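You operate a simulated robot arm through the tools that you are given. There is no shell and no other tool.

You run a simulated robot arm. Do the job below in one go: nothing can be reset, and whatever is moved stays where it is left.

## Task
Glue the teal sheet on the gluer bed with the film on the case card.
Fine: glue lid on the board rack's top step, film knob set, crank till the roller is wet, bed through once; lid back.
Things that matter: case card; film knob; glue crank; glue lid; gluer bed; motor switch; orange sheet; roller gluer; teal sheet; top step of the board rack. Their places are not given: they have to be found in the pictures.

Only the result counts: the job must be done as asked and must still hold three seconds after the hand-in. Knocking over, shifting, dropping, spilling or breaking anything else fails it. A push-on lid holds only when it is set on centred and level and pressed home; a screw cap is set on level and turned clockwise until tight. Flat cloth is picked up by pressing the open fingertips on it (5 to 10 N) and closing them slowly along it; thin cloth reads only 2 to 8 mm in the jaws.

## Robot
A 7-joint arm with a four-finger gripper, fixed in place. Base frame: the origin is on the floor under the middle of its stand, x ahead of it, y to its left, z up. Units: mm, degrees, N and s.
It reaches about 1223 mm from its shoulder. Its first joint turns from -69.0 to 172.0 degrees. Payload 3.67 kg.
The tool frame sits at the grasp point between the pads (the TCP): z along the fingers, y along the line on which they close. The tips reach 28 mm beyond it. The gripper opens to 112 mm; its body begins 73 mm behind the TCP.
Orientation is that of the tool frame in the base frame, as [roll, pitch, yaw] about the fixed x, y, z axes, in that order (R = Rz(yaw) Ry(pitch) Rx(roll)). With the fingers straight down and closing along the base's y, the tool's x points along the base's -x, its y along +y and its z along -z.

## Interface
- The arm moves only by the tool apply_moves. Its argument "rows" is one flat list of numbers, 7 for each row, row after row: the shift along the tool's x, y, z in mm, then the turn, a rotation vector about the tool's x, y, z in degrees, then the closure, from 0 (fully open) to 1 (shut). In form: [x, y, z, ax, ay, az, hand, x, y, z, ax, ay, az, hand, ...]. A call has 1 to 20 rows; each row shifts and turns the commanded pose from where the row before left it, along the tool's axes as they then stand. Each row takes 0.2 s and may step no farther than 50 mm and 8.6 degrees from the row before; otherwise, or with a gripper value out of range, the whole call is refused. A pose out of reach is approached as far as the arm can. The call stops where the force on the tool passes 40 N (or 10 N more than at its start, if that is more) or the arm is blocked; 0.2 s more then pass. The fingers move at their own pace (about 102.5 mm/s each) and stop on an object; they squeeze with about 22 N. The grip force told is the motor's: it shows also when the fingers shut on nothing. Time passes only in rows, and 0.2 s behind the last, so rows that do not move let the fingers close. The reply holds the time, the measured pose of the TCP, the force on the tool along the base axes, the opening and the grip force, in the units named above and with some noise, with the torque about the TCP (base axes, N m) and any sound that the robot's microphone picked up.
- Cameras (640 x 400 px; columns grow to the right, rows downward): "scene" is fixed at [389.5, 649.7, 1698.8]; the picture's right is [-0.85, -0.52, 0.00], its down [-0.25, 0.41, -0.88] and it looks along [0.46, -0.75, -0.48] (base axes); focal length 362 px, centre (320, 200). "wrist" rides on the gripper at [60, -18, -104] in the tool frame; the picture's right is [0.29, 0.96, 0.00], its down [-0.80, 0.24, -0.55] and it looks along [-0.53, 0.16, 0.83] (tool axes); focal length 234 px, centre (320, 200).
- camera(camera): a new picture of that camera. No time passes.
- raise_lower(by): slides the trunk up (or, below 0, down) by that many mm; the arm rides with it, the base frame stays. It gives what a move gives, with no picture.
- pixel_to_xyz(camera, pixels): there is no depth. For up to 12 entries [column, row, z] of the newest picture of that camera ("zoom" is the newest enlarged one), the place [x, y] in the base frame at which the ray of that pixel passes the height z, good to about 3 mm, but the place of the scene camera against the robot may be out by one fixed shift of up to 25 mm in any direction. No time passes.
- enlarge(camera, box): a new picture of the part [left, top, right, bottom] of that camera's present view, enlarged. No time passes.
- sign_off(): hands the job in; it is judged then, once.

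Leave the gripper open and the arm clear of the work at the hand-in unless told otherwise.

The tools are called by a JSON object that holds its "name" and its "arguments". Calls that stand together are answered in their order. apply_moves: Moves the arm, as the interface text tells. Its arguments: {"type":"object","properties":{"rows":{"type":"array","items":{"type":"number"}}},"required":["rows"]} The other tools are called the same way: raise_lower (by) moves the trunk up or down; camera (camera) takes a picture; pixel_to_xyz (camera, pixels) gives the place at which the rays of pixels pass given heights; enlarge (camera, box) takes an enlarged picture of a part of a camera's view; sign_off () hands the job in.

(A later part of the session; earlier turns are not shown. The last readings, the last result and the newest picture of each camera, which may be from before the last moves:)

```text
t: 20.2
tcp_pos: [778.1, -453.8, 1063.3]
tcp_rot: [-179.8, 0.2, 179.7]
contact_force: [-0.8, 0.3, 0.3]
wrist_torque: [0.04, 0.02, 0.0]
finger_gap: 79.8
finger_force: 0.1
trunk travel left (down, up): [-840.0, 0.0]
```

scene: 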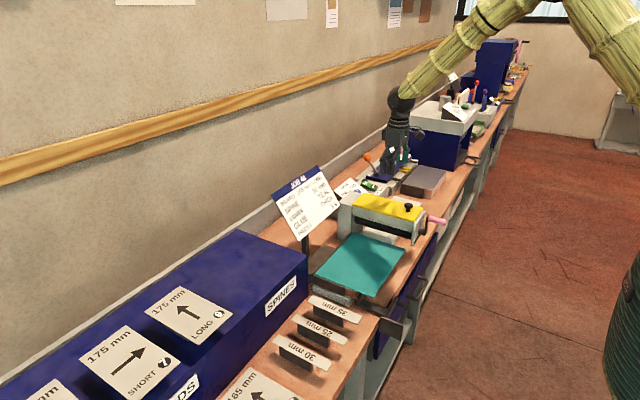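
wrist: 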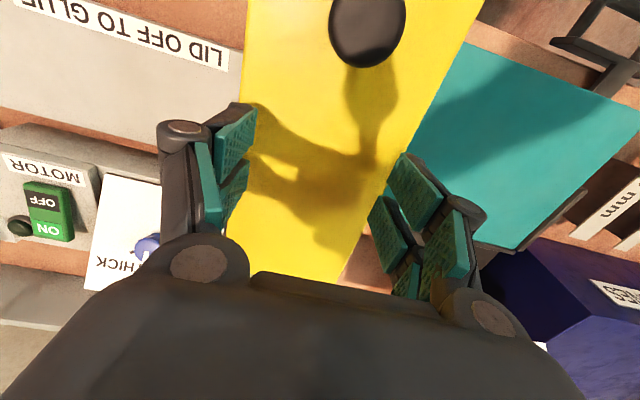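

No contact yet at TCP ≈1063. Look at the scene and wrist again.

{"name": "enlarge", "arguments": {"camera": "scene", "box": [350, 170, 430, 220]}}

{"name": "enlarge", "arguments": {"camera": "wrist", "box": [200, 80, 460, 290]}}

```text
8.00 times, centred on (390, 195) of scene
```

zoom: 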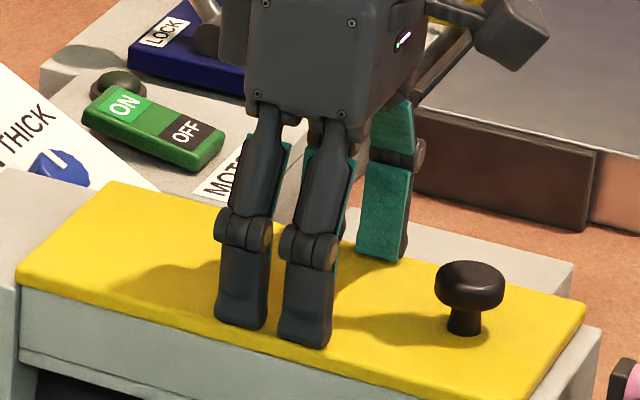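

```text
1.90 times, centred on (330, 185) of wrist
```

zoom: 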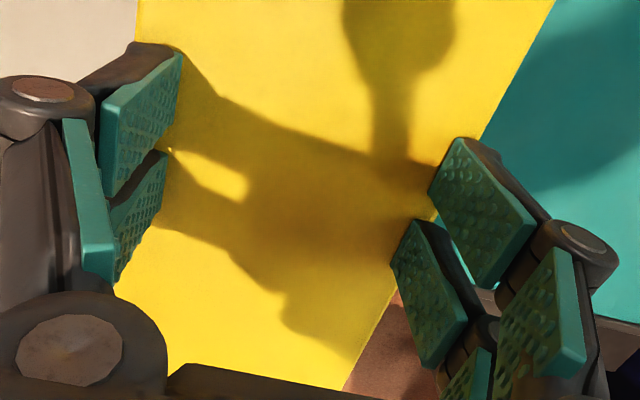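

Shadows nearly meet the tips; contact is imminent. Continue 1 mm steps.

{"name": "apply_moves", "arguments": {"rows": [0, 0, 1, 0, 0, 0, 0.286]}}

{"name": "apply_moves", "arguments": {"rows": [0, 0, 1, 0, 0, 0, 0.286]}}

{"name": "apply_moves", "arguments": {"rows": [0, 0, 1, 0, 0, 0, 0.286]}}

{"name": "apply_moves", "arguments": {"rows": [0, 0, 1, 0, 0, 0, 0.286]}}

{"name": "apply_moves", "arguments": {"rows": [0, 0, 1, 0, 0, 0, 0.286]}}

```text
t: 20.6
tcp_pos: [778.0, -452.5, 1062.2]
tcp_rot: [-179.9, 0.2, 179.7]
contact_force: [0.0, 0.7, 0.8]
wrist_torque: [0.01, 0.0, 0.01]
finger_gap: 79.9
finger_force: 0.1
trunk travel left (down, up): [-840.0, 0.0]
```

```text
t: 21.1
tcp_pos: [778.1, -452.5, 1061.8]
tcp_rot: [-179.9, 0.3, 179.6]
contact_force: [0.0, -0.6, 3.2]
wrist_torque: [0.13, 0.03, -0.02]
finger_gap: 80.2
finger_force: 0.2
trunk travel left (down, up): [-840.0, 0.0]
```

```text
t: 21.4
tcp_pos: [778.4, -452.0, 1062.6]
tcp_rot: [-179.9, 0.2, 179.7]
contact_force: [0.1, 0.6, 12.7]
wrist_torque: [0.31, 0.27, -0.05]
finger_gap: 80.5
finger_force: 7.2
trunk travel left (down, up): [-840.0, 0.0]
```

```text
t: 21.9
tcp_pos: [777.2, -452.7, 1061.4]
tcp_rot: [-179.8, 0.5, 179.8]
contact_force: [2.3, -0.8, 18.8]
wrist_torque: [0.11, 0.26, -0.1]
finger_gap: 80.9
finger_force: 8.7
trunk travel left (down, up): [-840.0, 0.0]
```

```text
t: 22.2
tcp_pos: [776.9, -450.9, 1061.0]
tcp_rot: [-179.8, 0.4, 179.8]
contact_force: [6.1, -0.2, 17.4]
wrist_torque: [0.07, -0.02, -0.02]
finger_gap: 81.1
finger_force: 1.1
trunk travel left (down, up): [-840.0, 0.0]
```

Contact: TCP z ≈1061.5 with force building, so the lid top is at z≈1033.5. Recomputing at that height, the lid is x≈664–903, y≈−507…−401 (≈106 wide, centre (783,−454.5)). The 112 mm opening straddles it with ~3 mm each side. Lift 12 mm, open fully, centre.

{"name": "apply_moves", "arguments": {"rows": [0, 0, -6, 0, 0, 0, 0.286, 0, 0, -6, 0, 0, 0, 0.1, -5, -2, 0, 0, 0, 0, 0, 0, 0, 0, 0, 0, 0, 0, 0, 0, 0, 0, 0, 0, 0]}}

{"name": "camera", "arguments": {"camera": "wrist"}}

{"name": "enlarge", "arguments": {"camera": "wrist", "box": [130, 80, 330, 240]}}

{"name": "enlarge", "arguments": {"camera": "wrist", "box": [330, 100, 530, 300]}}

{"name": "enlarge", "arguments": {"camera": "scene", "box": [350, 170, 430, 220]}}

```text
t: 23.4
tcp_pos: [783.2, -453.7, 1072.1]
tcp_rot: [-179.8, 0.2, 179.6]
contact_force: [-1.0, -0.6, 0.4]
wrist_torque: [0.02, 0.02, 0.01]
finger_gap: 111.8
finger_force: 0.0
trunk travel left (down, up): [-840.0, 0.0]
```

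```text
taken
```

wrist: 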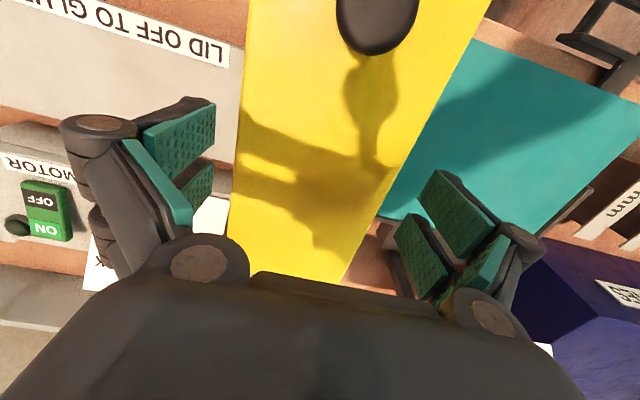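

```text
2.50 times, centred on (230, 160) of wrist
```

zoom: 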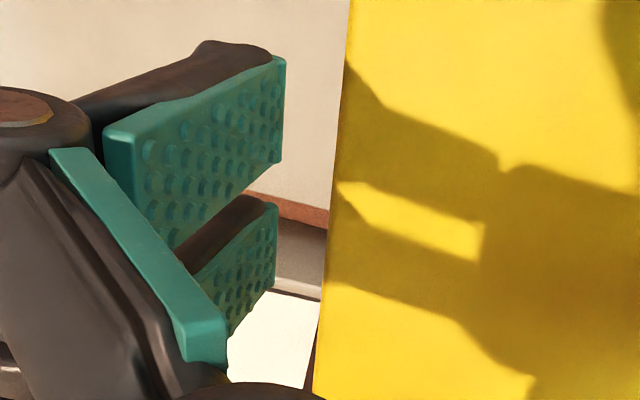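

```text
2.00 times, centred on (430, 200) of wrist
```

zoom: 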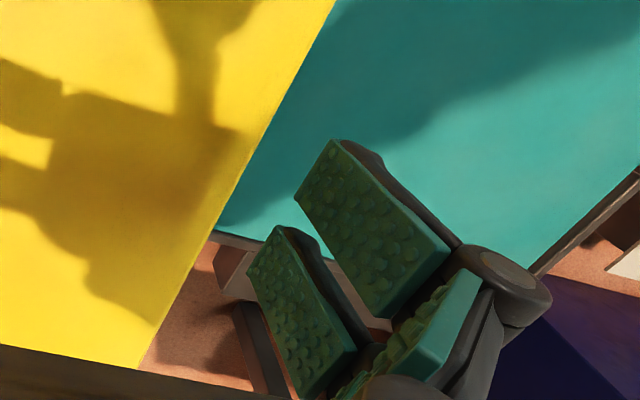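

```text
8.00 times, centred on (390, 195) of scene
```

zoom: 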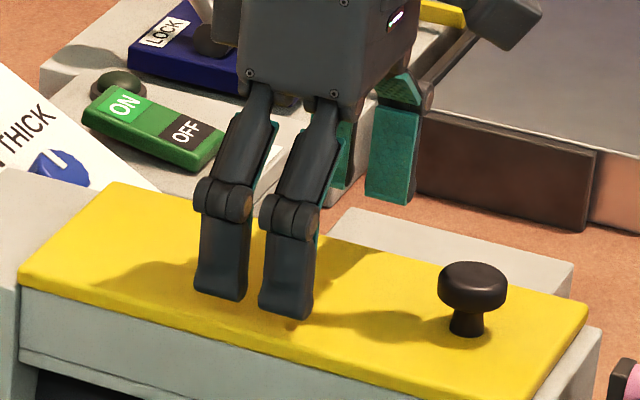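

There's visible clearance on both sides. Descend: 8 + 4 mm first, check force, then the rest.

{"name": "apply_moves", "arguments": {"rows": [0, 0, 4, 0, 0, 0, 0, 0, 0, 4, 0, 0, 0, 0, 0, 0, 3, 0, 0, 0, 0]}}

{"name": "apply_moves", "arguments": {"rows": [0, 0, 1.5, 0, 0, 0, 0]}}

{"name": "apply_moves", "arguments": {"rows": [0, 0, 1.5, 0, 0, 0, 0]}}

{"name": "camera", "arguments": {"camera": "wrist"}}

{"name": "enlarge", "arguments": {"camera": "wrist", "box": [130, 80, 530, 300]}}

{"name": "enlarge", "arguments": {"camera": "scene", "box": [350, 170, 430, 220]}}

```text
t: 24.2
tcp_pos: [783.1, -454.2, 1060.8]
tcp_rot: [-179.9, 0.2, 179.7]
contact_force: [0.8, -0.3, 0.1]
wrist_torque: [0.01, 0.01, -0.01]
finger_gap: 111.7
finger_force: 0.1
trunk travel left (down, up): [-840.0, 0.0]
```

```text
t: 24.6
tcp_pos: [782.7, -455.7, 1057.8]
tcp_rot: [-179.9, 0.3, 179.8]
contact_force: [-0.3, -0.1, -0.6]
wrist_torque: [0.03, 0.0, 0.01]
finger_gap: 111.9
finger_force: 0.1
trunk travel left (down, up): [-840.0, 0.0]
```

```text
t: 25.1
tcp_pos: [781.9, -455.4, 1056.7]
tcp_rot: [-179.8, 0.3, 179.7]
contact_force: [-0.3, 0.3, 1.3]
wrist_torque: [-0.05, -0.02, -0.03]
finger_gap: 112.1
finger_force: 0.1
trunk travel left (down, up): [-840.0, 0.0]
```

```text
taken
```

wrist: 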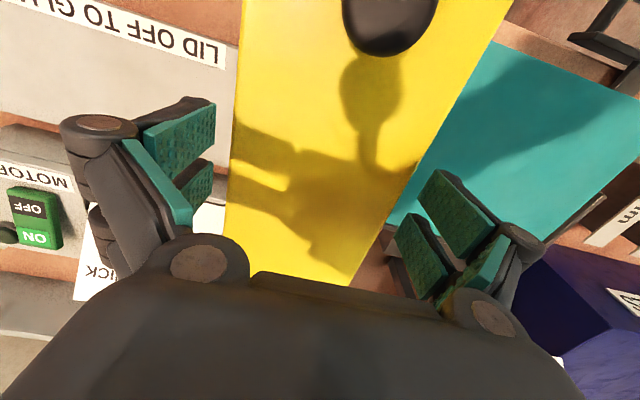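

```text
1.60 times, centred on (330, 190) of wrist
```

zoom: 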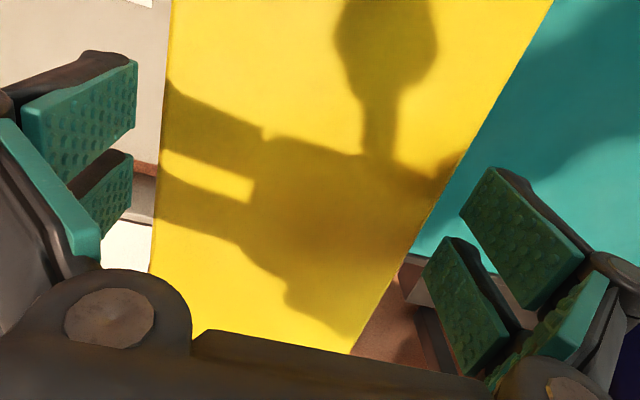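

```text
8.00 times, centred on (390, 195) of scene
```

zoom: 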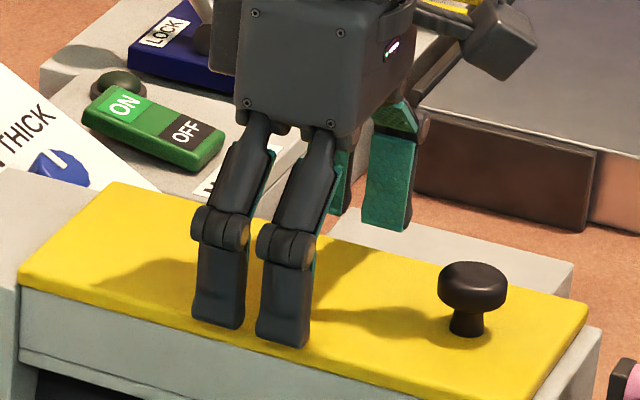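

The tips are now beside the lid, ~5 mm below its top. Close slowly on the lid's sides.

{"name": "apply_moves", "arguments": {"rows": [0, 0, 0.5, 0, 0, 0, 0.04, 0, 0, 0, 0, 0, 0, 0.07, 0, 0, 0, 0, 0, 0, 0.1, 0, 0, 0, 0, 0, 0, 0.13, 0, 0, 0, 0, 0, 0, 0.16]}}

```text
t: 26.2
tcp_pos: [782.7, -453.7, 1056.4]
tcp_rot: [-179.9, 0.3, 179.8]
contact_force: [0.3, 0.0, 3.6]
wrist_torque: [0.2, 0.07, -0.03]
finger_gap: 96.3
finger_force: 1.7
trunk travel left (down, up): [-840.0, 0.0]
```

Gap 96.3 mm with some force – it seems to have met the lid's sides (~96 mm). Squeeze further.

{"name": "apply_moves", "arguments": {"rows": [0, 0, 0, 0, 0, 0, 0.2, 0, 0, 0, 0, 0, 0, 0.3, 0, 0, 0, 0, 0, 0, 0.5]}}

{"name": "enlarge", "arguments": {"camera": "scene", "box": [350, 170, 430, 220]}}

{"name": "enlarge", "arguments": {"camera": "wrist", "box": [130, 80, 530, 300]}}

```text
t: 27.1
tcp_pos: [786.4, -447.8, 1067.2]
tcp_rot: [-179.8, 1.0, 179.8]
contact_force: [1.4, 17.7, 28.4]
wrist_torque: [1.05, 0.75, -0.39]
finger_gap: 45.8
finger_force: 18.8
trunk travel left (down, up): [-840.0, 0.0]
stopped in row 3: the force on the tool passed its limit at 50 N (the readings are from after the stop); the commanded pose is now the measured one
```

```text
8.00 times, centred on (390, 195) of scene
```

zoom: 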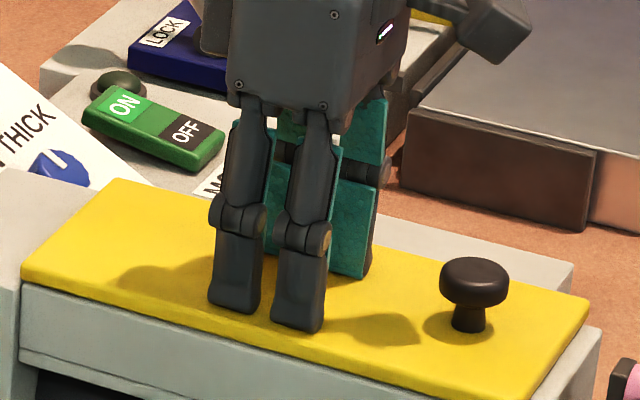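

```text
1.60 times, centred on (330, 190) of wrist
```

zoom: 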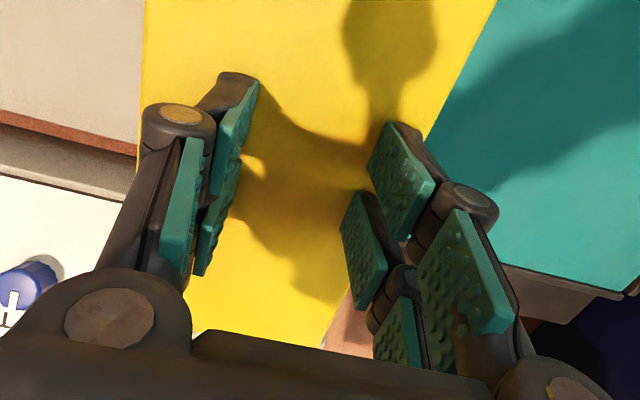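

The tips rode up over the lid's rounded edge — at wide opening the fingertips reach less far down than when closed, so the overlap was too small. Lift off now and reopen, then inspect the lid.

{"name": "apply_moves", "arguments": {"rows": [0, 0, -5, 0, 0, 0, 0.59, 0, 0, -10, 0, 0, 0, 0.3, 0, 0, -10, 0, 0, 0, 0, 0, 0, 0, 0, 0, 0, 0]}}

{"name": "camera", "arguments": {"camera": "wrist"}}

{"name": "enlarge", "arguments": {"camera": "scene", "box": [350, 170, 430, 220]}}

{"name": "enlarge", "arguments": {"camera": "wrist", "box": [130, 80, 530, 300]}}

```text
t: 27.4
tcp_pos: [787.2, -453.1, 1066.3]
tcp_rot: [-179.8, 1.0, 179.8]
contact_force: [1.6, 5.9, 11.4]
wrist_torque: [0.41, 0.16, -0.14]
finger_gap: 5.1
finger_force: 9.0
trunk travel left (down, up): [-840.0, 0.0]
stopped in row 1: the force on the tool passed its limit at 47 N (the readings are from after the stop); the commanded pose is now the measured one
```

```text
taken
```

wrist: 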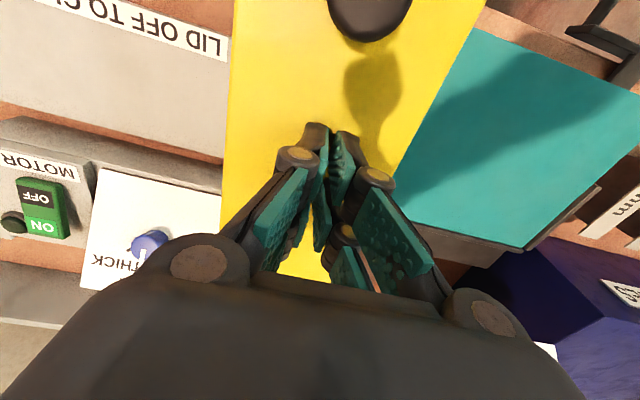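

```text
8.00 times, centred on (390, 195) of scene
```

zoom: 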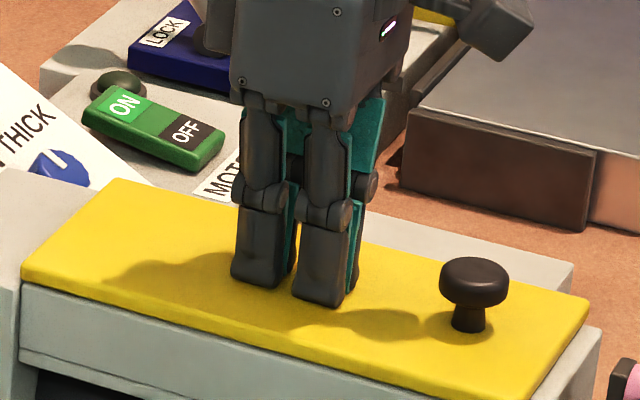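

```text
1.60 times, centred on (330, 190) of wrist
```

zoom: 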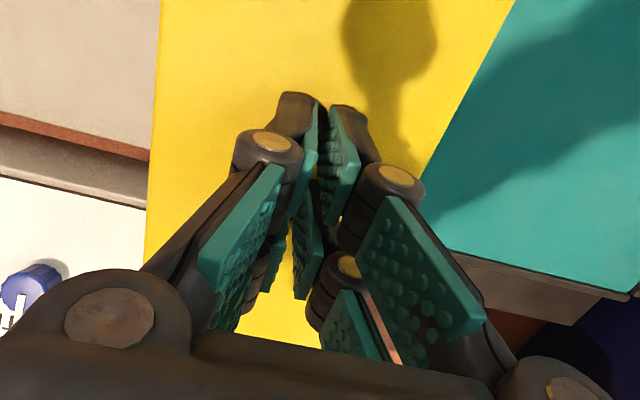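

Fingers ended up closed on top of the lid. Lift straight up with the current closure, then open.

{"name": "apply_moves", "arguments": {"rows": [0, 0, -20, 0, 0, 0, 0.95, 0, 0, -20, 0, 0, 0, 0.95]}}

{"name": "apply_moves", "arguments": {"rows": [0, 0, -40, 0, 0, 0, 0.5, 0, 0, -40, 0, 0, 0, 0, 0, 0, 0, 0, 0, 0, 0, 0, 0, 0, 0, 0, 0, 0]}}

{"name": "camera", "arguments": {"camera": "wrist"}}

{"name": "enlarge", "arguments": {"camera": "scene", "box": [330, 175, 450, 250]}}

{"name": "enlarge", "arguments": {"camera": "wrist", "box": [230, 0, 430, 125]}}

{"name": "enlarge", "arguments": {"camera": "wrist", "box": [230, 120, 430, 245]}}

```text
t: 28.0
tcp_pos: [785.2, -453.0, 1106.3]
tcp_rot: [-179.8, 0.9, 179.7]
contact_force: [-0.2, 0.8, 0.1]
wrist_torque: [-0.05, -0.01, 0.0]
finger_gap: 5.4
finger_force: 0.1
trunk travel left (down, up): [-840.0, 0.0]
```

```text
t: 29.0
tcp_pos: [781.5, -452.0, 1184.0]
tcp_rot: [-179.9, 0.8, 179.7]
contact_force: [-1.4, -0.1, 0.1]
wrist_torque: [-0.01, 0.01, 0.0]
finger_gap: 112.2
finger_force: 0.0
trunk travel left (down, up): [-840.0, 0.0]
```

```text
taken
```

wrist: 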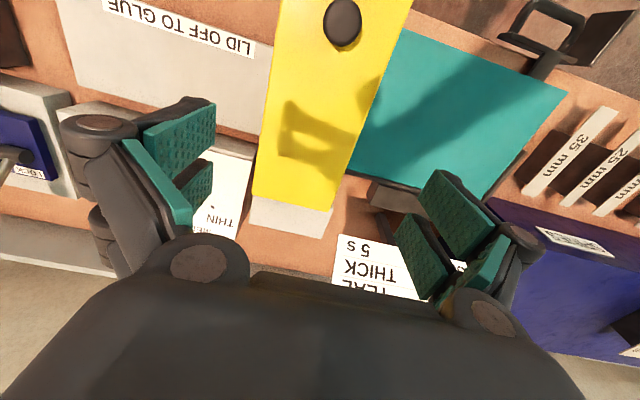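

```text
5.33 times, centred on (390, 212) of scene
```

zoom: 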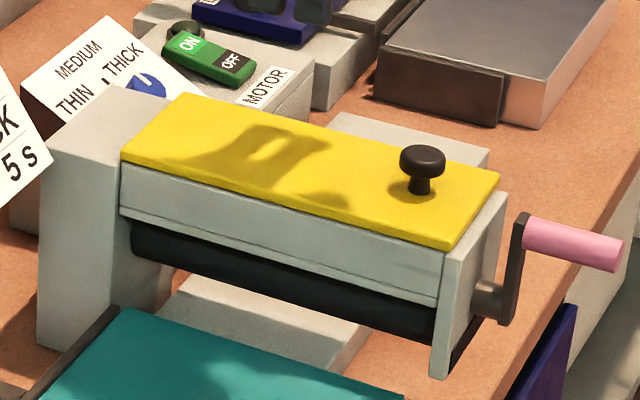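

```text
3.20 times, centred on (330, 62) of wrist
```

zoom: 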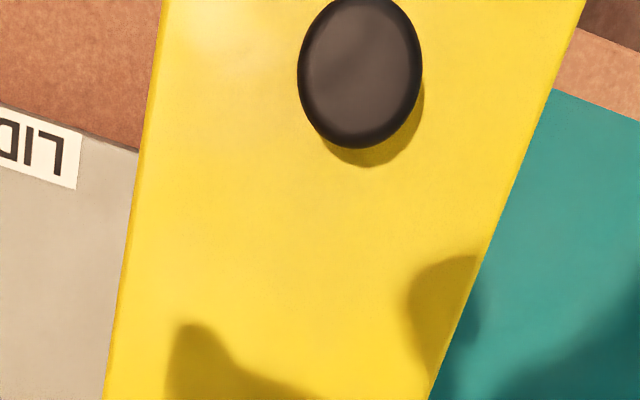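

```text
3.20 times, centred on (330, 182) of wrist
```

zoom: 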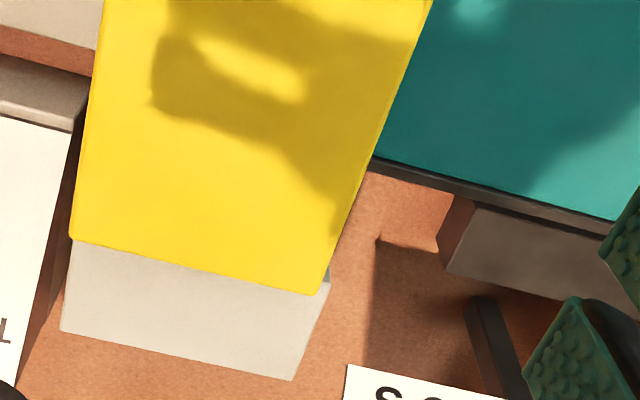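

The lid slid ~3 mm toward −y and is presumably loosened; it sits fine on the trough. From this view it is 97 mm wide, centre y≈−458, top z≈1053 (consistent with the finger gap). I'll straddle it again, deeper this time: first to z≈1066, centred at y −458.

{"name": "apply_moves", "arguments": {"rows": [1, -3, 40, 0, 0.8, -0.3, 0, 1, -3, 40, 0, 0, 0, 0, 0, 0, 38, 0, 0, 0, 0, 0, 0, 0, 0, 0, 0, 0]}}

{"name": "camera", "arguments": {"camera": "wrist"}}

{"name": "enlarge", "arguments": {"camera": "wrist", "box": [130, 80, 530, 300]}}

```text
t: 30.0
tcp_pos: [782.8, -458.3, 1066.7]
tcp_rot: [-179.9, 0.0, -179.9]
contact_force: [0.2, -0.4, -0.6]
wrist_torque: [0.04, 0.02, -0.03]
finger_gap: 112.0
finger_force: 0.0
trunk travel left (down, up): [-840.0, 0.0]
```

```text
taken
```

wrist: 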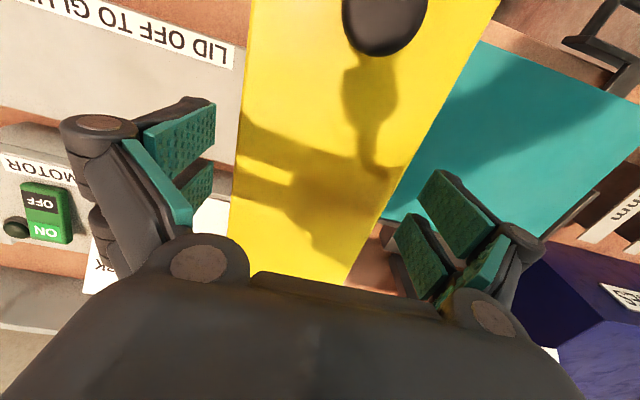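

```text
1.60 times, centred on (330, 190) of wrist
```

zoom: 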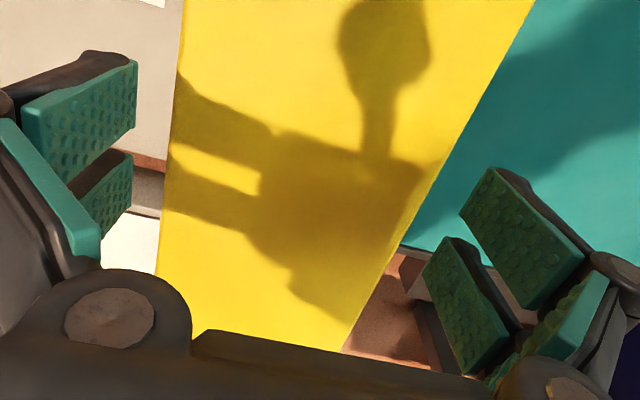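

Well centred (≈equal gaps on both sides). Descend ~15 mm in steps, checking force.

{"name": "apply_moves", "arguments": {"rows": [0, 0, 4, 0, 0, 0, 0, 0, 0, 4, 0, 0, 0, 0, 0, 0, 4, 0, 0, 0, 0]}}

{"name": "apply_moves", "arguments": {"rows": [0, 0, 1.5, 0, 0, 0, 0, 0, 0, 1.5, 0, 0, 0, 0]}}

{"name": "apply_moves", "arguments": {"rows": [0, 0, 0, 0, 0, 0, 0.05, 0, 0, 0, 0, 0, 0, 0.08, 0, 0, 0, 0, 0, 0, 0.11, 0, 0, 0, 0, 0, 0, 0.14]}}

```text
t: 30.8
tcp_pos: [783.8, -460.7, 1054.1]
tcp_rot: [-179.9, 0.1, 180.0]
contact_force: [-0.1, 1.7, 0.2]
wrist_torque: [0.0, -0.01, -0.03]
finger_gap: 112.1
finger_force: 0.1
trunk travel left (down, up): [-840.0, 0.0]
```

```text
t: 31.4
tcp_pos: [784.2, -461.5, 1051.0]
tcp_rot: [-179.9, 0.0, 180.0]
contact_force: [0.8, -0.4, -0.7]
wrist_torque: [-0.01, 0.0, -0.01]
finger_gap: 112.1
finger_force: 0.1
trunk travel left (down, up): [-840.0, 0.0]
```

```text
t: 32.4
tcp_pos: [783.4, -459.4, 1053.5]
tcp_rot: [-179.7, 0.1, 180.0]
contact_force: [1.5, 3.8, 11.3]
wrist_torque: [0.65, 0.03, -0.07]
finger_gap: 103.4
finger_force: 7.3
trunk travel left (down, up): [-840.0, 0.0]
```

Fingers blocked at 103 mm with 11 N upward – something is off. Look before doing anything else.

{"name": "camera", "arguments": {"camera": "wrist"}}

{"name": "enlarge", "arguments": {"camera": "wrist", "box": [130, 80, 530, 300]}}

{"name": "enlarge", "arguments": {"camera": "scene", "box": [350, 170, 430, 220]}}

```text
taken
```

wrist: 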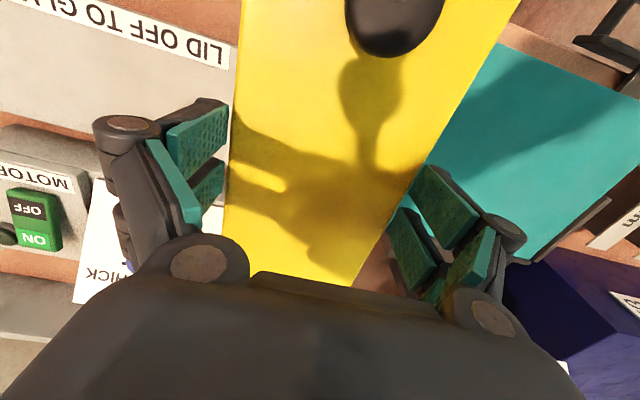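

```text
1.60 times, centred on (330, 190) of wrist
```

zoom: 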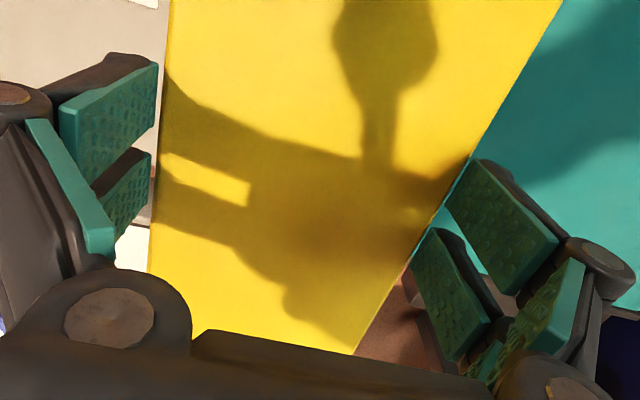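

```text
8.00 times, centred on (390, 195) of scene
```

zoom: 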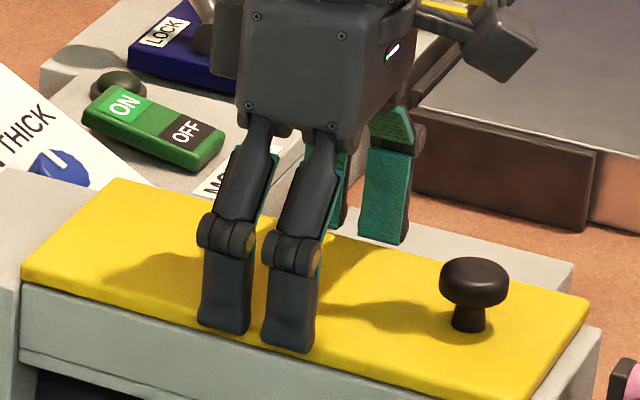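

The +y fingers are touching the lid's edge while the −y ones still have ~3 mm gap, and overlap is still shallow (lid top seems to be at z≈1039, lid ≈100–103 wide). I'll reopen, shift +1.5 mm in y, go lower (TCP ≈1047) and retry.

{"name": "apply_moves", "arguments": {"rows": [0, 0, 0, 0, 0, 0, 0.04, 0, 0, 0, 0, 0, 0, 0, 0, 1.5, 0, 0, 0, 0, 0]}}

{"name": "apply_moves", "arguments": {"rows": [0, 0, 1.5, 0, 0, 0, 0, 0, 0, 1.5, 0, 0, 0, 0]}}

```text
t: 33.2
tcp_pos: [784.7, -459.3, 1050.8]
tcp_rot: [-179.9, 0.0, 180.0]
contact_force: [0.1, 0.0, -0.1]
wrist_torque: [0.02, -0.02, -0.01]
finger_gap: 112.0
finger_force: 0.1
trunk travel left (down, up): [-840.0, 0.0]
```

```text
t: 33.8
tcp_pos: [783.6, -458.5, 1047.0]
tcp_rot: [-179.9, 0.0, 179.9]
contact_force: [0.0, -0.6, 0.3]
wrist_torque: [0.01, 0.02, -0.03]
finger_gap: 111.9
finger_force: 0.1
trunk travel left (down, up): [-840.0, 0.0]
```

Free of contact at TCP 1047, y −458.5. Close gently in steps and watch the gap and forces.

{"name": "apply_moves", "arguments": {"rows": [0, 0, 0, 0, 0, 0, 0.04, 0, 0, 0, 0, 0, 0, 0.07, 0, 0, 0, 0, 0, 0, 0.09]}}

{"name": "camera", "arguments": {"camera": "wrist"}}

{"name": "enlarge", "arguments": {"camera": "wrist", "box": [130, 80, 530, 300]}}

{"name": "enlarge", "arguments": {"camera": "scene", "box": [350, 170, 430, 220]}}

```text
t: 34.6
tcp_pos: [783.9, -457.6, 1047.6]
tcp_rot: [-179.9, 0.0, 180.0]
contact_force: [0.5, 3.6, 1.8]
wrist_torque: [0.24, 0.13, -0.06]
finger_gap: 103.9
finger_force: 21.9
trunk travel left (down, up): [-840.0, 0.0]
```

```text
taken
```

wrist: 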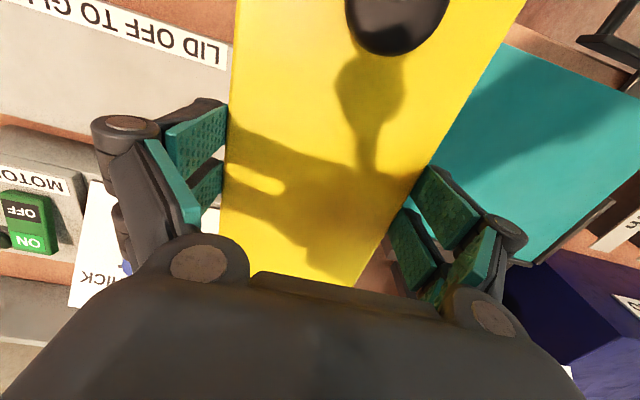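

```text
1.60 times, centred on (330, 190) of wrist
```

zoom: 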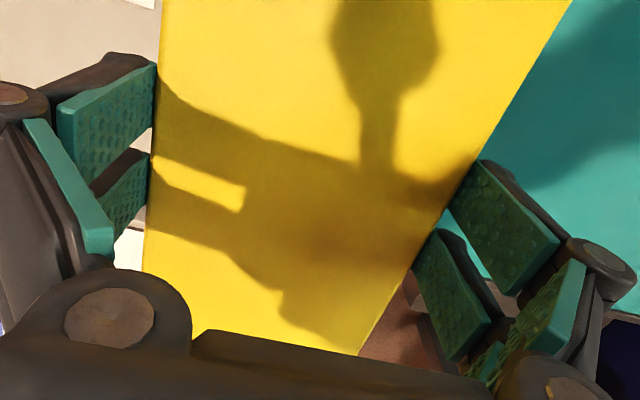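

```text
8.00 times, centred on (390, 195) of scene
```

zoom: 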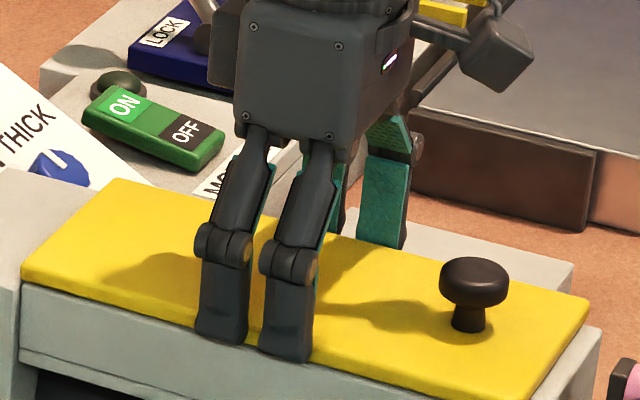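

Firm grip: gap 103.9 mm with 21.9 N, small external force. Now lift slowly and watch gap and force.

{"name": "apply_moves", "arguments": {"rows": [0, 0, 0, 0, 0, 0, 0.12, 0, 0, -1.5, 0, 0, 0, 0.12, 0, 0, -1.5, 0, 0, 0, 0.12]}}

```text
t: 35.4
tcp_pos: [784.0, -457.3, 1050.2]
tcp_rot: [-180.0, 0.0, -180.0]
contact_force: [-1.0, 6.4, -2.2]
wrist_torque: [0.17, -0.18, -0.02]
finger_gap: 104.0
finger_force: 22.2
trunk travel left (down, up): [-840.0, 0.0]
```

{"name": "apply_moves", "arguments": {"rows": [0, 0, -2, 0, 0, 0, 0.12, 0, 0, -2, 0, 0, 0, 0.12, 0, 0, -2, 0, 0, 0, 0.12]}}

{"name": "enlarge", "arguments": {"camera": "scene", "box": [350, 170, 430, 220]}}

```text
t: 36.2
tcp_pos: [783.0, -459.4, 1056.7]
tcp_rot: [-180.0, 0.0, 180.0]
contact_force: [1.2, -0.7, -1.6]
wrist_torque: [0.0, -0.01, -0.01]
finger_gap: 103.9
finger_force: 22.1
trunk travel left (down, up): [-840.0, 0.0]
```

```text
8.00 times, centred on (390, 195) of scene
```

zoom: 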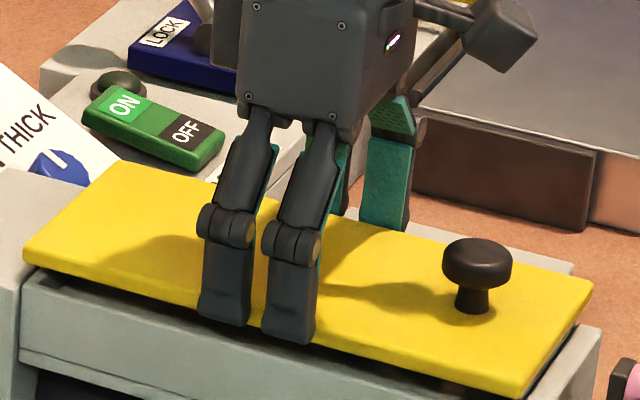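

The lid is up and hanging level (weight ≈1.6 N). Lift to z≈1290 in smooth steps.

{"name": "apply_moves", "arguments": {"rows": [0, 0, -5, 0, 0, 0, 0.12, 0, 0, -10, 0, 0, 0, 0.12, 0, 0, -15, 0, 0, 0, 0.12, 0, 0, -20, 0, 0, 0, 0.12, 0, 0, -20, 0, 0, 0, 0.12, 0, 0, -20, 0, 0, 0, 0.12, 0, 0, -20, 0, 0, 0, 0.12, 0, 0, -20, 0, 0, 0, 0.12, 0, 0, -20, 0, 0, 0, 0.12, 0, 0, -20, 0, 0, 0, 0.12, 0, 0, -20, 0, 0, 0, 0.12, 0, 0, -20, 0, 0, 0, 0.12, 0, 0, -15, 0, 0, 0, 0.12, 0, 0, -10, 0, 0, 0, 0.12, 0, 0, -5, 0, 0, 0, 0.12]}}

{"name": "camera", "arguments": {"camera": "scene"}}

{"name": "camera", "arguments": {"camera": "wrist"}}

```text
t: 39.4
tcp_pos: [784.0, -457.6, 1296.6]
tcp_rot: [-179.8, 0.0, 180.0]
contact_force: [-0.1, 0.8, -1.5]
wrist_torque: [0.0, 0.0, -0.04]
finger_gap: 103.9
finger_force: 22.1
trunk travel left (down, up): [-840.0, 0.0]
```

```text
taken
```

scene: 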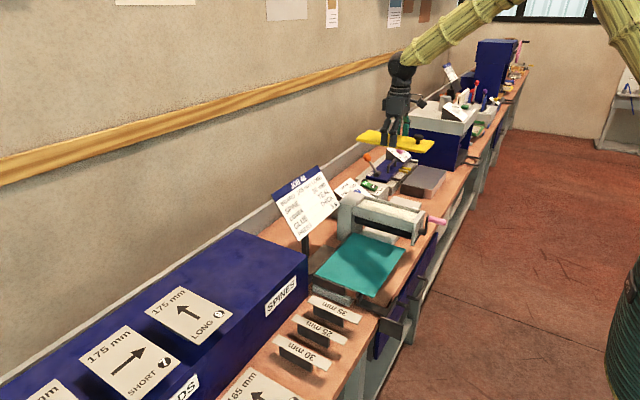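

```text
taken
```

wrist: 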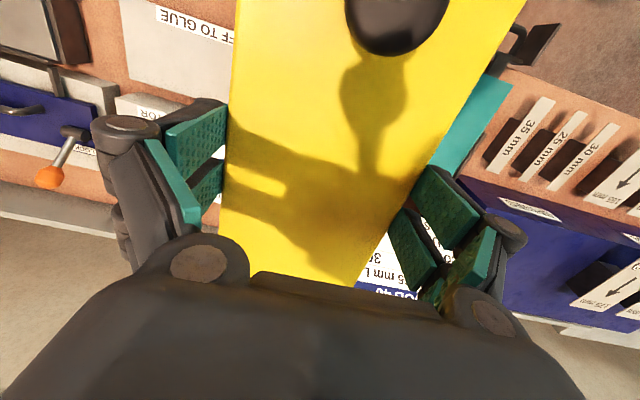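

Lid hangs level. Now travel +y by ~508 mm (to y≈+50) at this height, staying in front of the card.

{"name": "apply_moves", "arguments": {"rows": [0, 10, 0, 0, 0, 0, 0.12, 0, 20, 0, 0, 0, 0, 0.12, 0, 28, 0, 0, 0, 0, 0.12, 0, 28, 0, 0, 0, 0, 0.12, 0, 28, 0, 0, 0, 0, 0.12, 0, 28, 0, 0, 0, 0, 0.12, 0, 28, 0, 0, 0, 0, 0.12, 0, 28, 0, 0, 0, 0, 0.12, 0, 28, 0, 0, 0, 0, 0.12, 0, 28, 0, 0, 0, 0, 0.12, 0, 28, 0, 0, 0, 0, 0.12, 0, 28, 0, 0, 0, 0, 0.12, 0, 28, 0, 0, 0, 0, 0.12, 0, 28, 0, 0, 0, 0, 0.12, 0, 28, 0, 0, 0, 0, 0.12, 0, 28, 0, 0, 0, 0, 0.12, 0, 28, 0, 0, 0, 0, 0.12, 0, 28, 0, 0, 0, 0, 0.12, 0, 20, 0, 0, 0, 0, 0.12, 0, 10, 0, 0, 0, 0, 0.12]}}

{"name": "camera", "arguments": {"camera": "scene"}}

{"name": "camera", "arguments": {"camera": "wrist"}}

```text
t: 43.6
tcp_pos: [783.5, 51.4, 1296.6]
tcp_rot: [-179.7, 0.0, -179.9]
contact_force: [-0.3, 0.1, -0.8]
wrist_torque: [-0.01, -0.04, 0.03]
finger_gap: 103.7
finger_force: 21.9
trunk travel left (down, up): [-840.0, 0.0]
```

```text
taken
```

scene: 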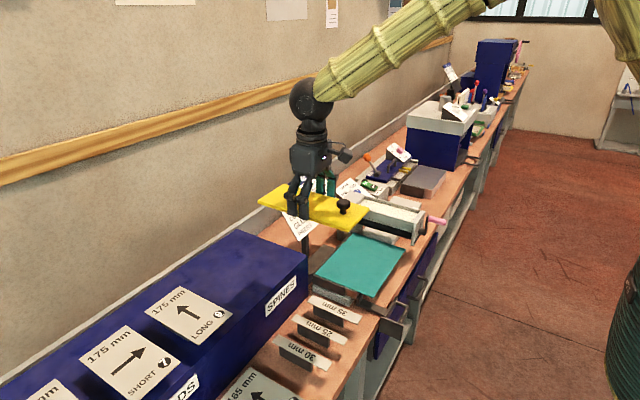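

```text
taken
```

wrist: 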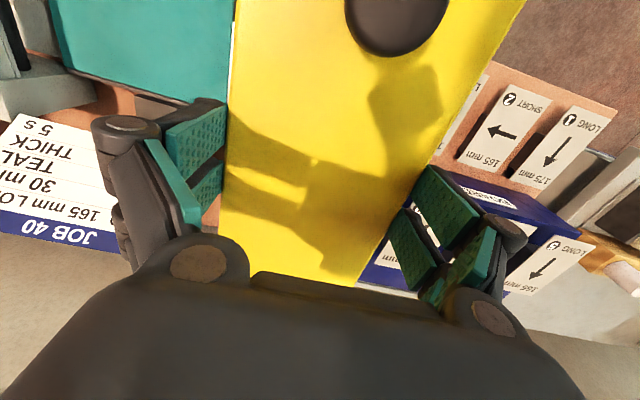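

At (783,51,1297). Now forward +x by ~222 mm to bring the lid centre over the rack top (x≈1006).

{"name": "apply_moves", "arguments": {"rows": [-10, 0, 0, 0, 0, 0, 0.12, -20, 0, 0, 0, 0, 0, 0.12, -28, 0, 0, 0, 0, 0, 0.12, -28, 0, 0, 0, 0, 0, 0.12, -28, 0, 0, 0, 0, 0, 0.12, -28, 0, 0, 0, 0, 0, 0.12, -28, 0, 0, 0, 0, 0, 0.12, -25, 0, 0, 0, 0, 0, 0.12, -17, 0, 0, 0, 0, 0, 0.12, -10, 0, 0, 0, 0, 0, 0.12]}}

{"name": "camera", "arguments": {"camera": "scene"}}

{"name": "camera", "arguments": {"camera": "wrist"}}

```text
t: 45.8
tcp_pos: [1004.6, 49.2, 1294.8]
tcp_rot: [-179.8, -0.1, -179.9]
contact_force: [-0.3, 0.4, -1.5]
wrist_torque: [-0.03, 0.02, 0.03]
finger_gap: 103.8
finger_force: 21.6
trunk travel left (down, up): [-840.0, 0.0]
```

```text
taken
```

scene: 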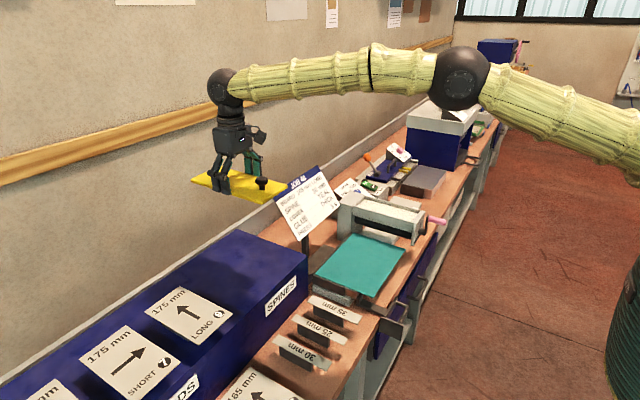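

```text
taken
```

wrist: 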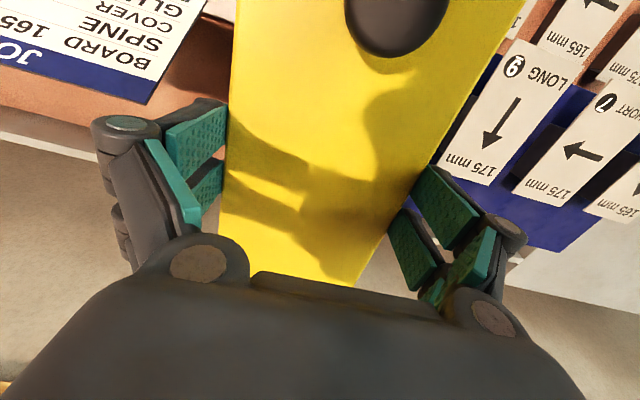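

Over the rack; boards are to the +y side with clearance, card to the −y side. Descend to ≈1072 smoothly.

{"name": "apply_moves", "arguments": {"rows": [0, 0, 8, 0, 0, 0, 0.12, 0, 0, 15, 0, 0, 0, 0.12, 0, 0, 22, 0, 0, 0, 0.12, 0, 0, 22, 0, 0, 0, 0.12, 0, 0, 22, 0, 0, 0, 0.12, 0, 0, 22, 0, 0, 0, 0.12, 0, 0, 22, 0, 0, 0, 0.12, 0, 0, 22, 0, 0, 0, 0.12, 0, 0, 22, 0, 0, 0, 0.12, 0, 0, 20, 0, 0, 0, 0.12, 0, 0, 12, 0, 0, 0, 0.12, 0, 0, 8, 0, 0, 0, 0.12, 0, 0, 4, 0, 0, 0, 0.12]}}

{"name": "camera", "arguments": {"camera": "scene"}}

{"name": "enlarge", "arguments": {"camera": "scene", "box": [150, 180, 330, 300]}}

{"name": "camera", "arguments": {"camera": "wrist"}}

```text
t: 48.6
tcp_pos: [1005.9, 48.2, 1076.0]
tcp_rot: [-179.9, 0.0, -180.0]
contact_force: [0.0, 0.9, -2.2]
wrist_torque: [0.01, -0.03, 0.01]
finger_gap: 104.0
finger_force: 22.4
trunk travel left (down, up): [-840.0, 0.0]
```

```text
taken
```

scene: 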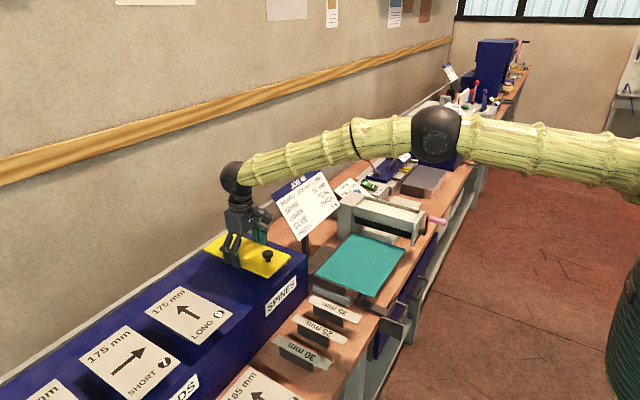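

```text
3.33 times, centred on (240, 240) of scene
```

zoom: 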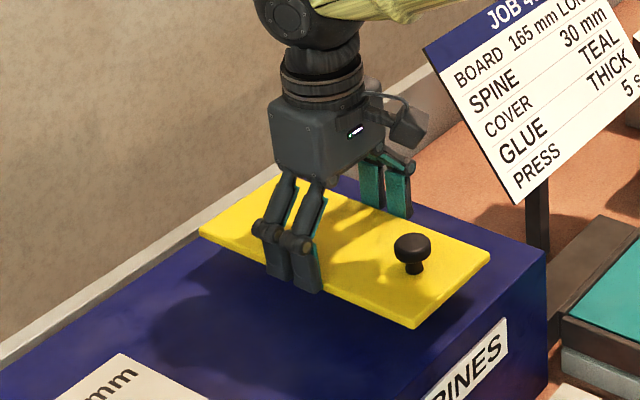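

```text
taken
```

wrist: 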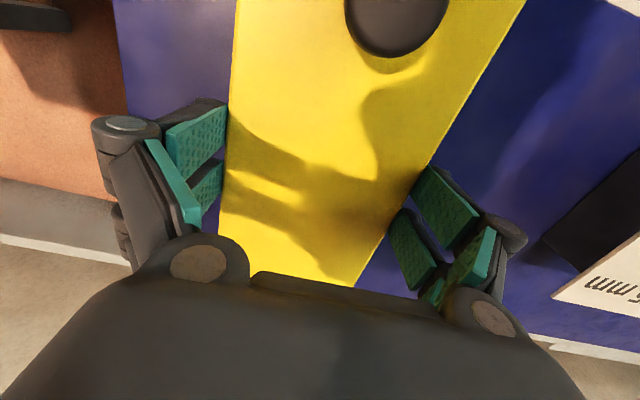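

Lid is above the rack top. Lower in steps of 4 then 2 mm, watching for contact.

{"name": "apply_moves", "arguments": {"rows": [0, 0, 4, 0, 0, 0, 0.12, 0, 0, 4, 0, 0, 0, 0.12, 0, 0, 3, 0, 0, 0, 0.12]}}

{"name": "apply_moves", "arguments": {"rows": [0, 0, 2, 0, 0, 0, 0.12, 0, 0, 2, 0, 0, 0, 0.12, 0, 0, 2, 0, 0, 0, 0.12]}}

{"name": "apply_moves", "arguments": {"rows": [0, 0, 2, 0, 0, 0, 0.12, 0, 0, 2, 0, 0, 0, 0.12]}}

```text
t: 49.4
tcp_pos: [1005.0, 49.9, 1063.6]
tcp_rot: [-179.9, 0.0, -180.0]
contact_force: [0.2, 0.3, -1.2]
wrist_torque: [-0.01, 0.0, -0.02]
finger_gap: 103.9
finger_force: 22.2
trunk travel left (down, up): [-840.0, 0.0]
```

```text
t: 50.2
tcp_pos: [1006.2, 49.6, 1058.2]
tcp_rot: [179.9, -0.1, 179.9]
contact_force: [0.8, 0.6, -1.4]
wrist_torque: [0.01, -0.01, 0.0]
finger_gap: 103.5
finger_force: 22.3
trunk travel left (down, up): [-840.0, 0.0]
```

```text
t: 50.8
tcp_pos: [1005.4, 49.5, 1053.0]
tcp_rot: [-179.9, 0.0, 180.0]
contact_force: [-0.5, 0.6, -1.1]
wrist_torque: [-0.01, -0.01, -0.01]
finger_gap: 103.6
finger_force: 21.6
trunk travel left (down, up): [-840.0, 0.0]
```

{"name": "enlarge", "arguments": {"camera": "scene", "box": [180, 210, 330, 300]}}

{"name": "apply_moves", "arguments": {"rows": [0, 0, 2, 0, 0, 0, 0.12, 0, 0, 2, 0, 0, 0, 0.12]}}

{"name": "apply_moves", "arguments": {"rows": [0, 0, 2, 0, 0, 0, 0.12, 0, 0, 2, 0, 0, 0, 0.12]}}

```text
4.27 times, centred on (255, 255) of scene
```

zoom: 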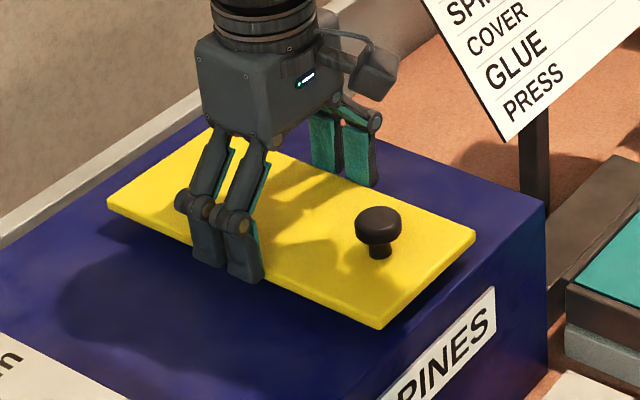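

```text
t: 51.4
tcp_pos: [1004.6, 50.3, 1049.0]
tcp_rot: [-179.9, 0.0, 180.0]
contact_force: [0.8, 0.7, -1.7]
wrist_torque: [-0.01, -0.02, 0.02]
finger_gap: 103.9
finger_force: 22.1
trunk travel left (down, up): [-840.0, 0.0]
```

```text
t: 52.0
tcp_pos: [1005.4, 50.1, 1044.8]
tcp_rot: [-179.9, 0.0, 180.0]
contact_force: [-0.8, 0.4, -2.1]
wrist_torque: [-0.02, 0.03, -0.01]
finger_gap: 103.8
finger_force: 22.2
trunk travel left (down, up): [-840.0, 0.0]
```

Still above (shadow offset). Let me check the lid's front end against the rack's front edge before going further.

{"name": "enlarge", "arguments": {"camera": "scene", "box": [230, 240, 320, 300]}}

{"name": "camera", "arguments": {"camera": "wrist"}}

{"name": "enlarge", "arguments": {"camera": "wrist", "box": [80, 160, 640, 400]}}

```text
6.67 times, centred on (275, 270) of scene
```

zoom: 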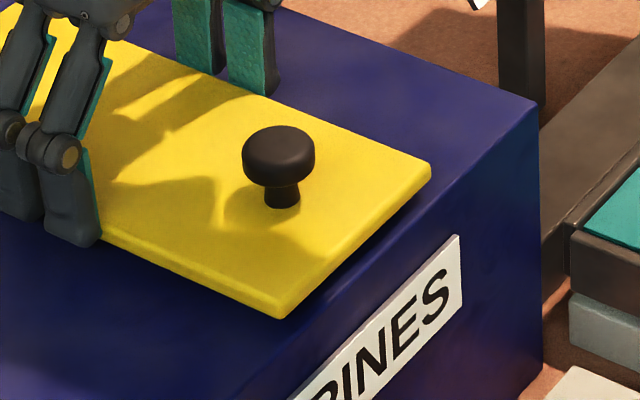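

```text
taken
```

wrist: 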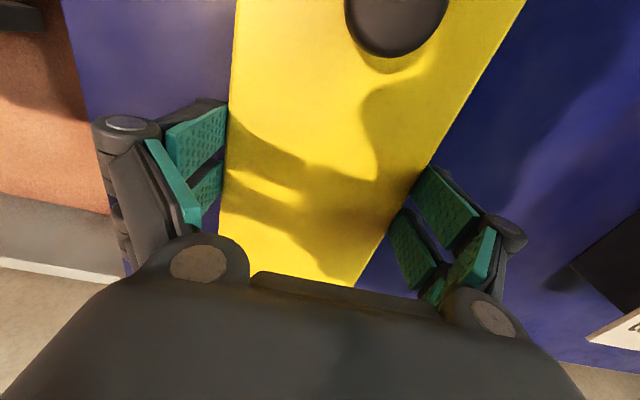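

```text
1.14 times, centred on (360, 280) of wrist
```

zoom: 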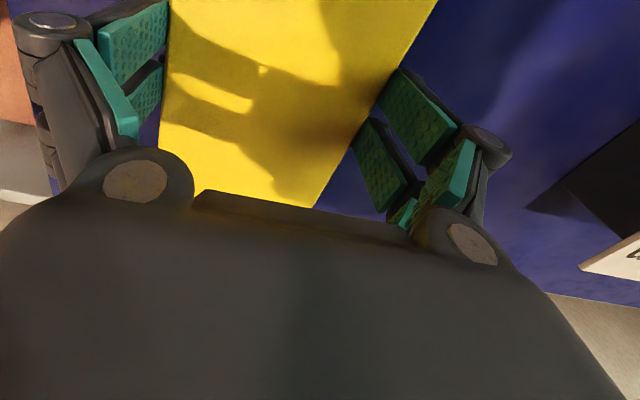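

The lid's front end would land only a few mm inside the rack's front edge, while the back has ~35 mm spare. Shift +15 mm in x, then continue down.

{"name": "apply_moves", "arguments": {"rows": [-8, 0, 0, 0, 0, 0, 0.12, -7, 0, 0, 0, 0, 0, 0.12, 0, 0, 2, 0, 0, 0, 0.12]}}

{"name": "apply_moves", "arguments": {"rows": [0, 0, 2, 0, 0, 0, 0.12, 0, 0, 2, 0, 0, 0, 0.12]}}

{"name": "apply_moves", "arguments": {"rows": [0, 0, 2, 0, 0, 0, 0.12, 0, 0, 2, 0, 0, 0, 0.12]}}

{"name": "enlarge", "arguments": {"camera": "scene", "box": [200, 220, 320, 300]}}

```text
t: 52.8
tcp_pos: [1020.8, 49.9, 1042.9]
tcp_rot: [-179.9, -0.1, -180.0]
contact_force: [-0.8, -0.4, -1.4]
wrist_torque: [-0.01, -0.04, -0.05]
finger_gap: 103.7
finger_force: 21.8
trunk travel left (down, up): [-840.0, 0.0]
```

```text
t: 53.4
tcp_pos: [1020.6, 49.3, 1042.5]
tcp_rot: [-179.8, 0.0, -180.0]
contact_force: [1.4, 1.4, 11.6]
wrist_torque: [0.06, 0.01, -0.19]
finger_gap: 104.0
finger_force: 21.6
trunk travel left (down, up): [-840.0, 0.0]
```

```text
t: 54.0
tcp_pos: [1019.8, 48.6, 1037.6]
tcp_rot: [-180.0, 0.1, 180.0]
contact_force: [0.0, 1.5, 11.9]
wrist_torque: [0.03, 0.1, 0.0]
finger_gap: 103.9
finger_force: 22.5
trunk travel left (down, up): [-840.0, 0.0]
```

```text
5.00 times, centred on (260, 260) of scene
```

zoom: 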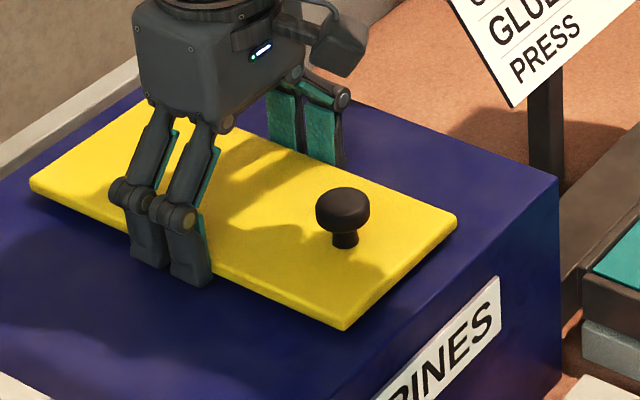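

The lid is down on the rack top (contact at TCP ≈1042; fingers slid slightly down its sides). Release by opening gently, then lift straight up.

{"name": "apply_moves", "arguments": {"rows": [0, 0, -1, 0, 0, 0, 0.06, 0, 0, -1, 0, 0, 0, 0.03, 0, 0, 0, 0, 0, 0, 0, 0, 0, 0, 0, 0, 0, 0]}}

{"name": "enlarge", "arguments": {"camera": "scene", "box": [200, 220, 320, 300]}}

{"name": "camera", "arguments": {"camera": "wrist"}}

```text
t: 55.0
tcp_pos: [1020.9, 49.0, 1037.8]
tcp_rot: [-179.9, 0.0, 180.0]
contact_force: [0.5, 0.5, 0.4]
wrist_torque: [0.02, 0.0, 0.03]
finger_gap: 112.0
finger_force: 0.0
trunk travel left (down, up): [-840.0, 0.0]
```

```text
5.00 times, centred on (260, 260) of scene
```

zoom: 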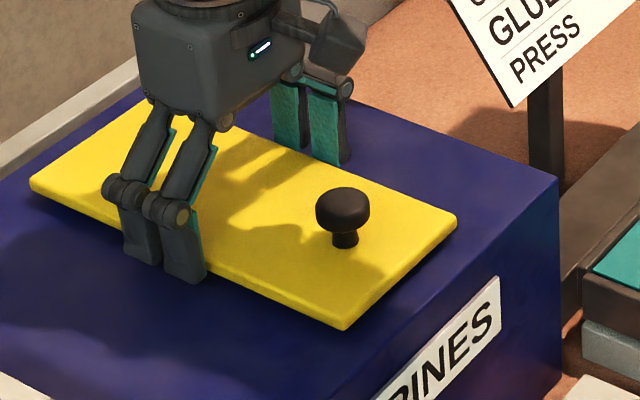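

```text
taken
```

wrist: 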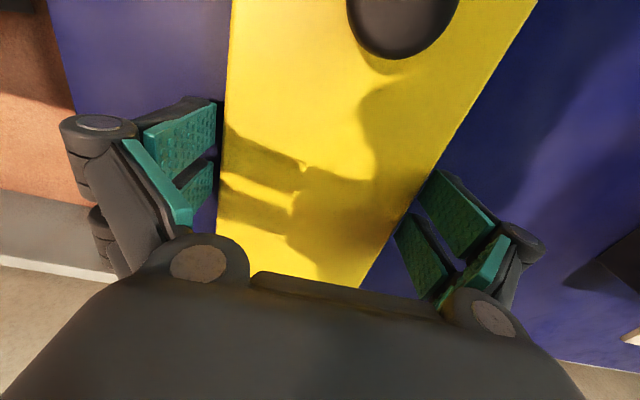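

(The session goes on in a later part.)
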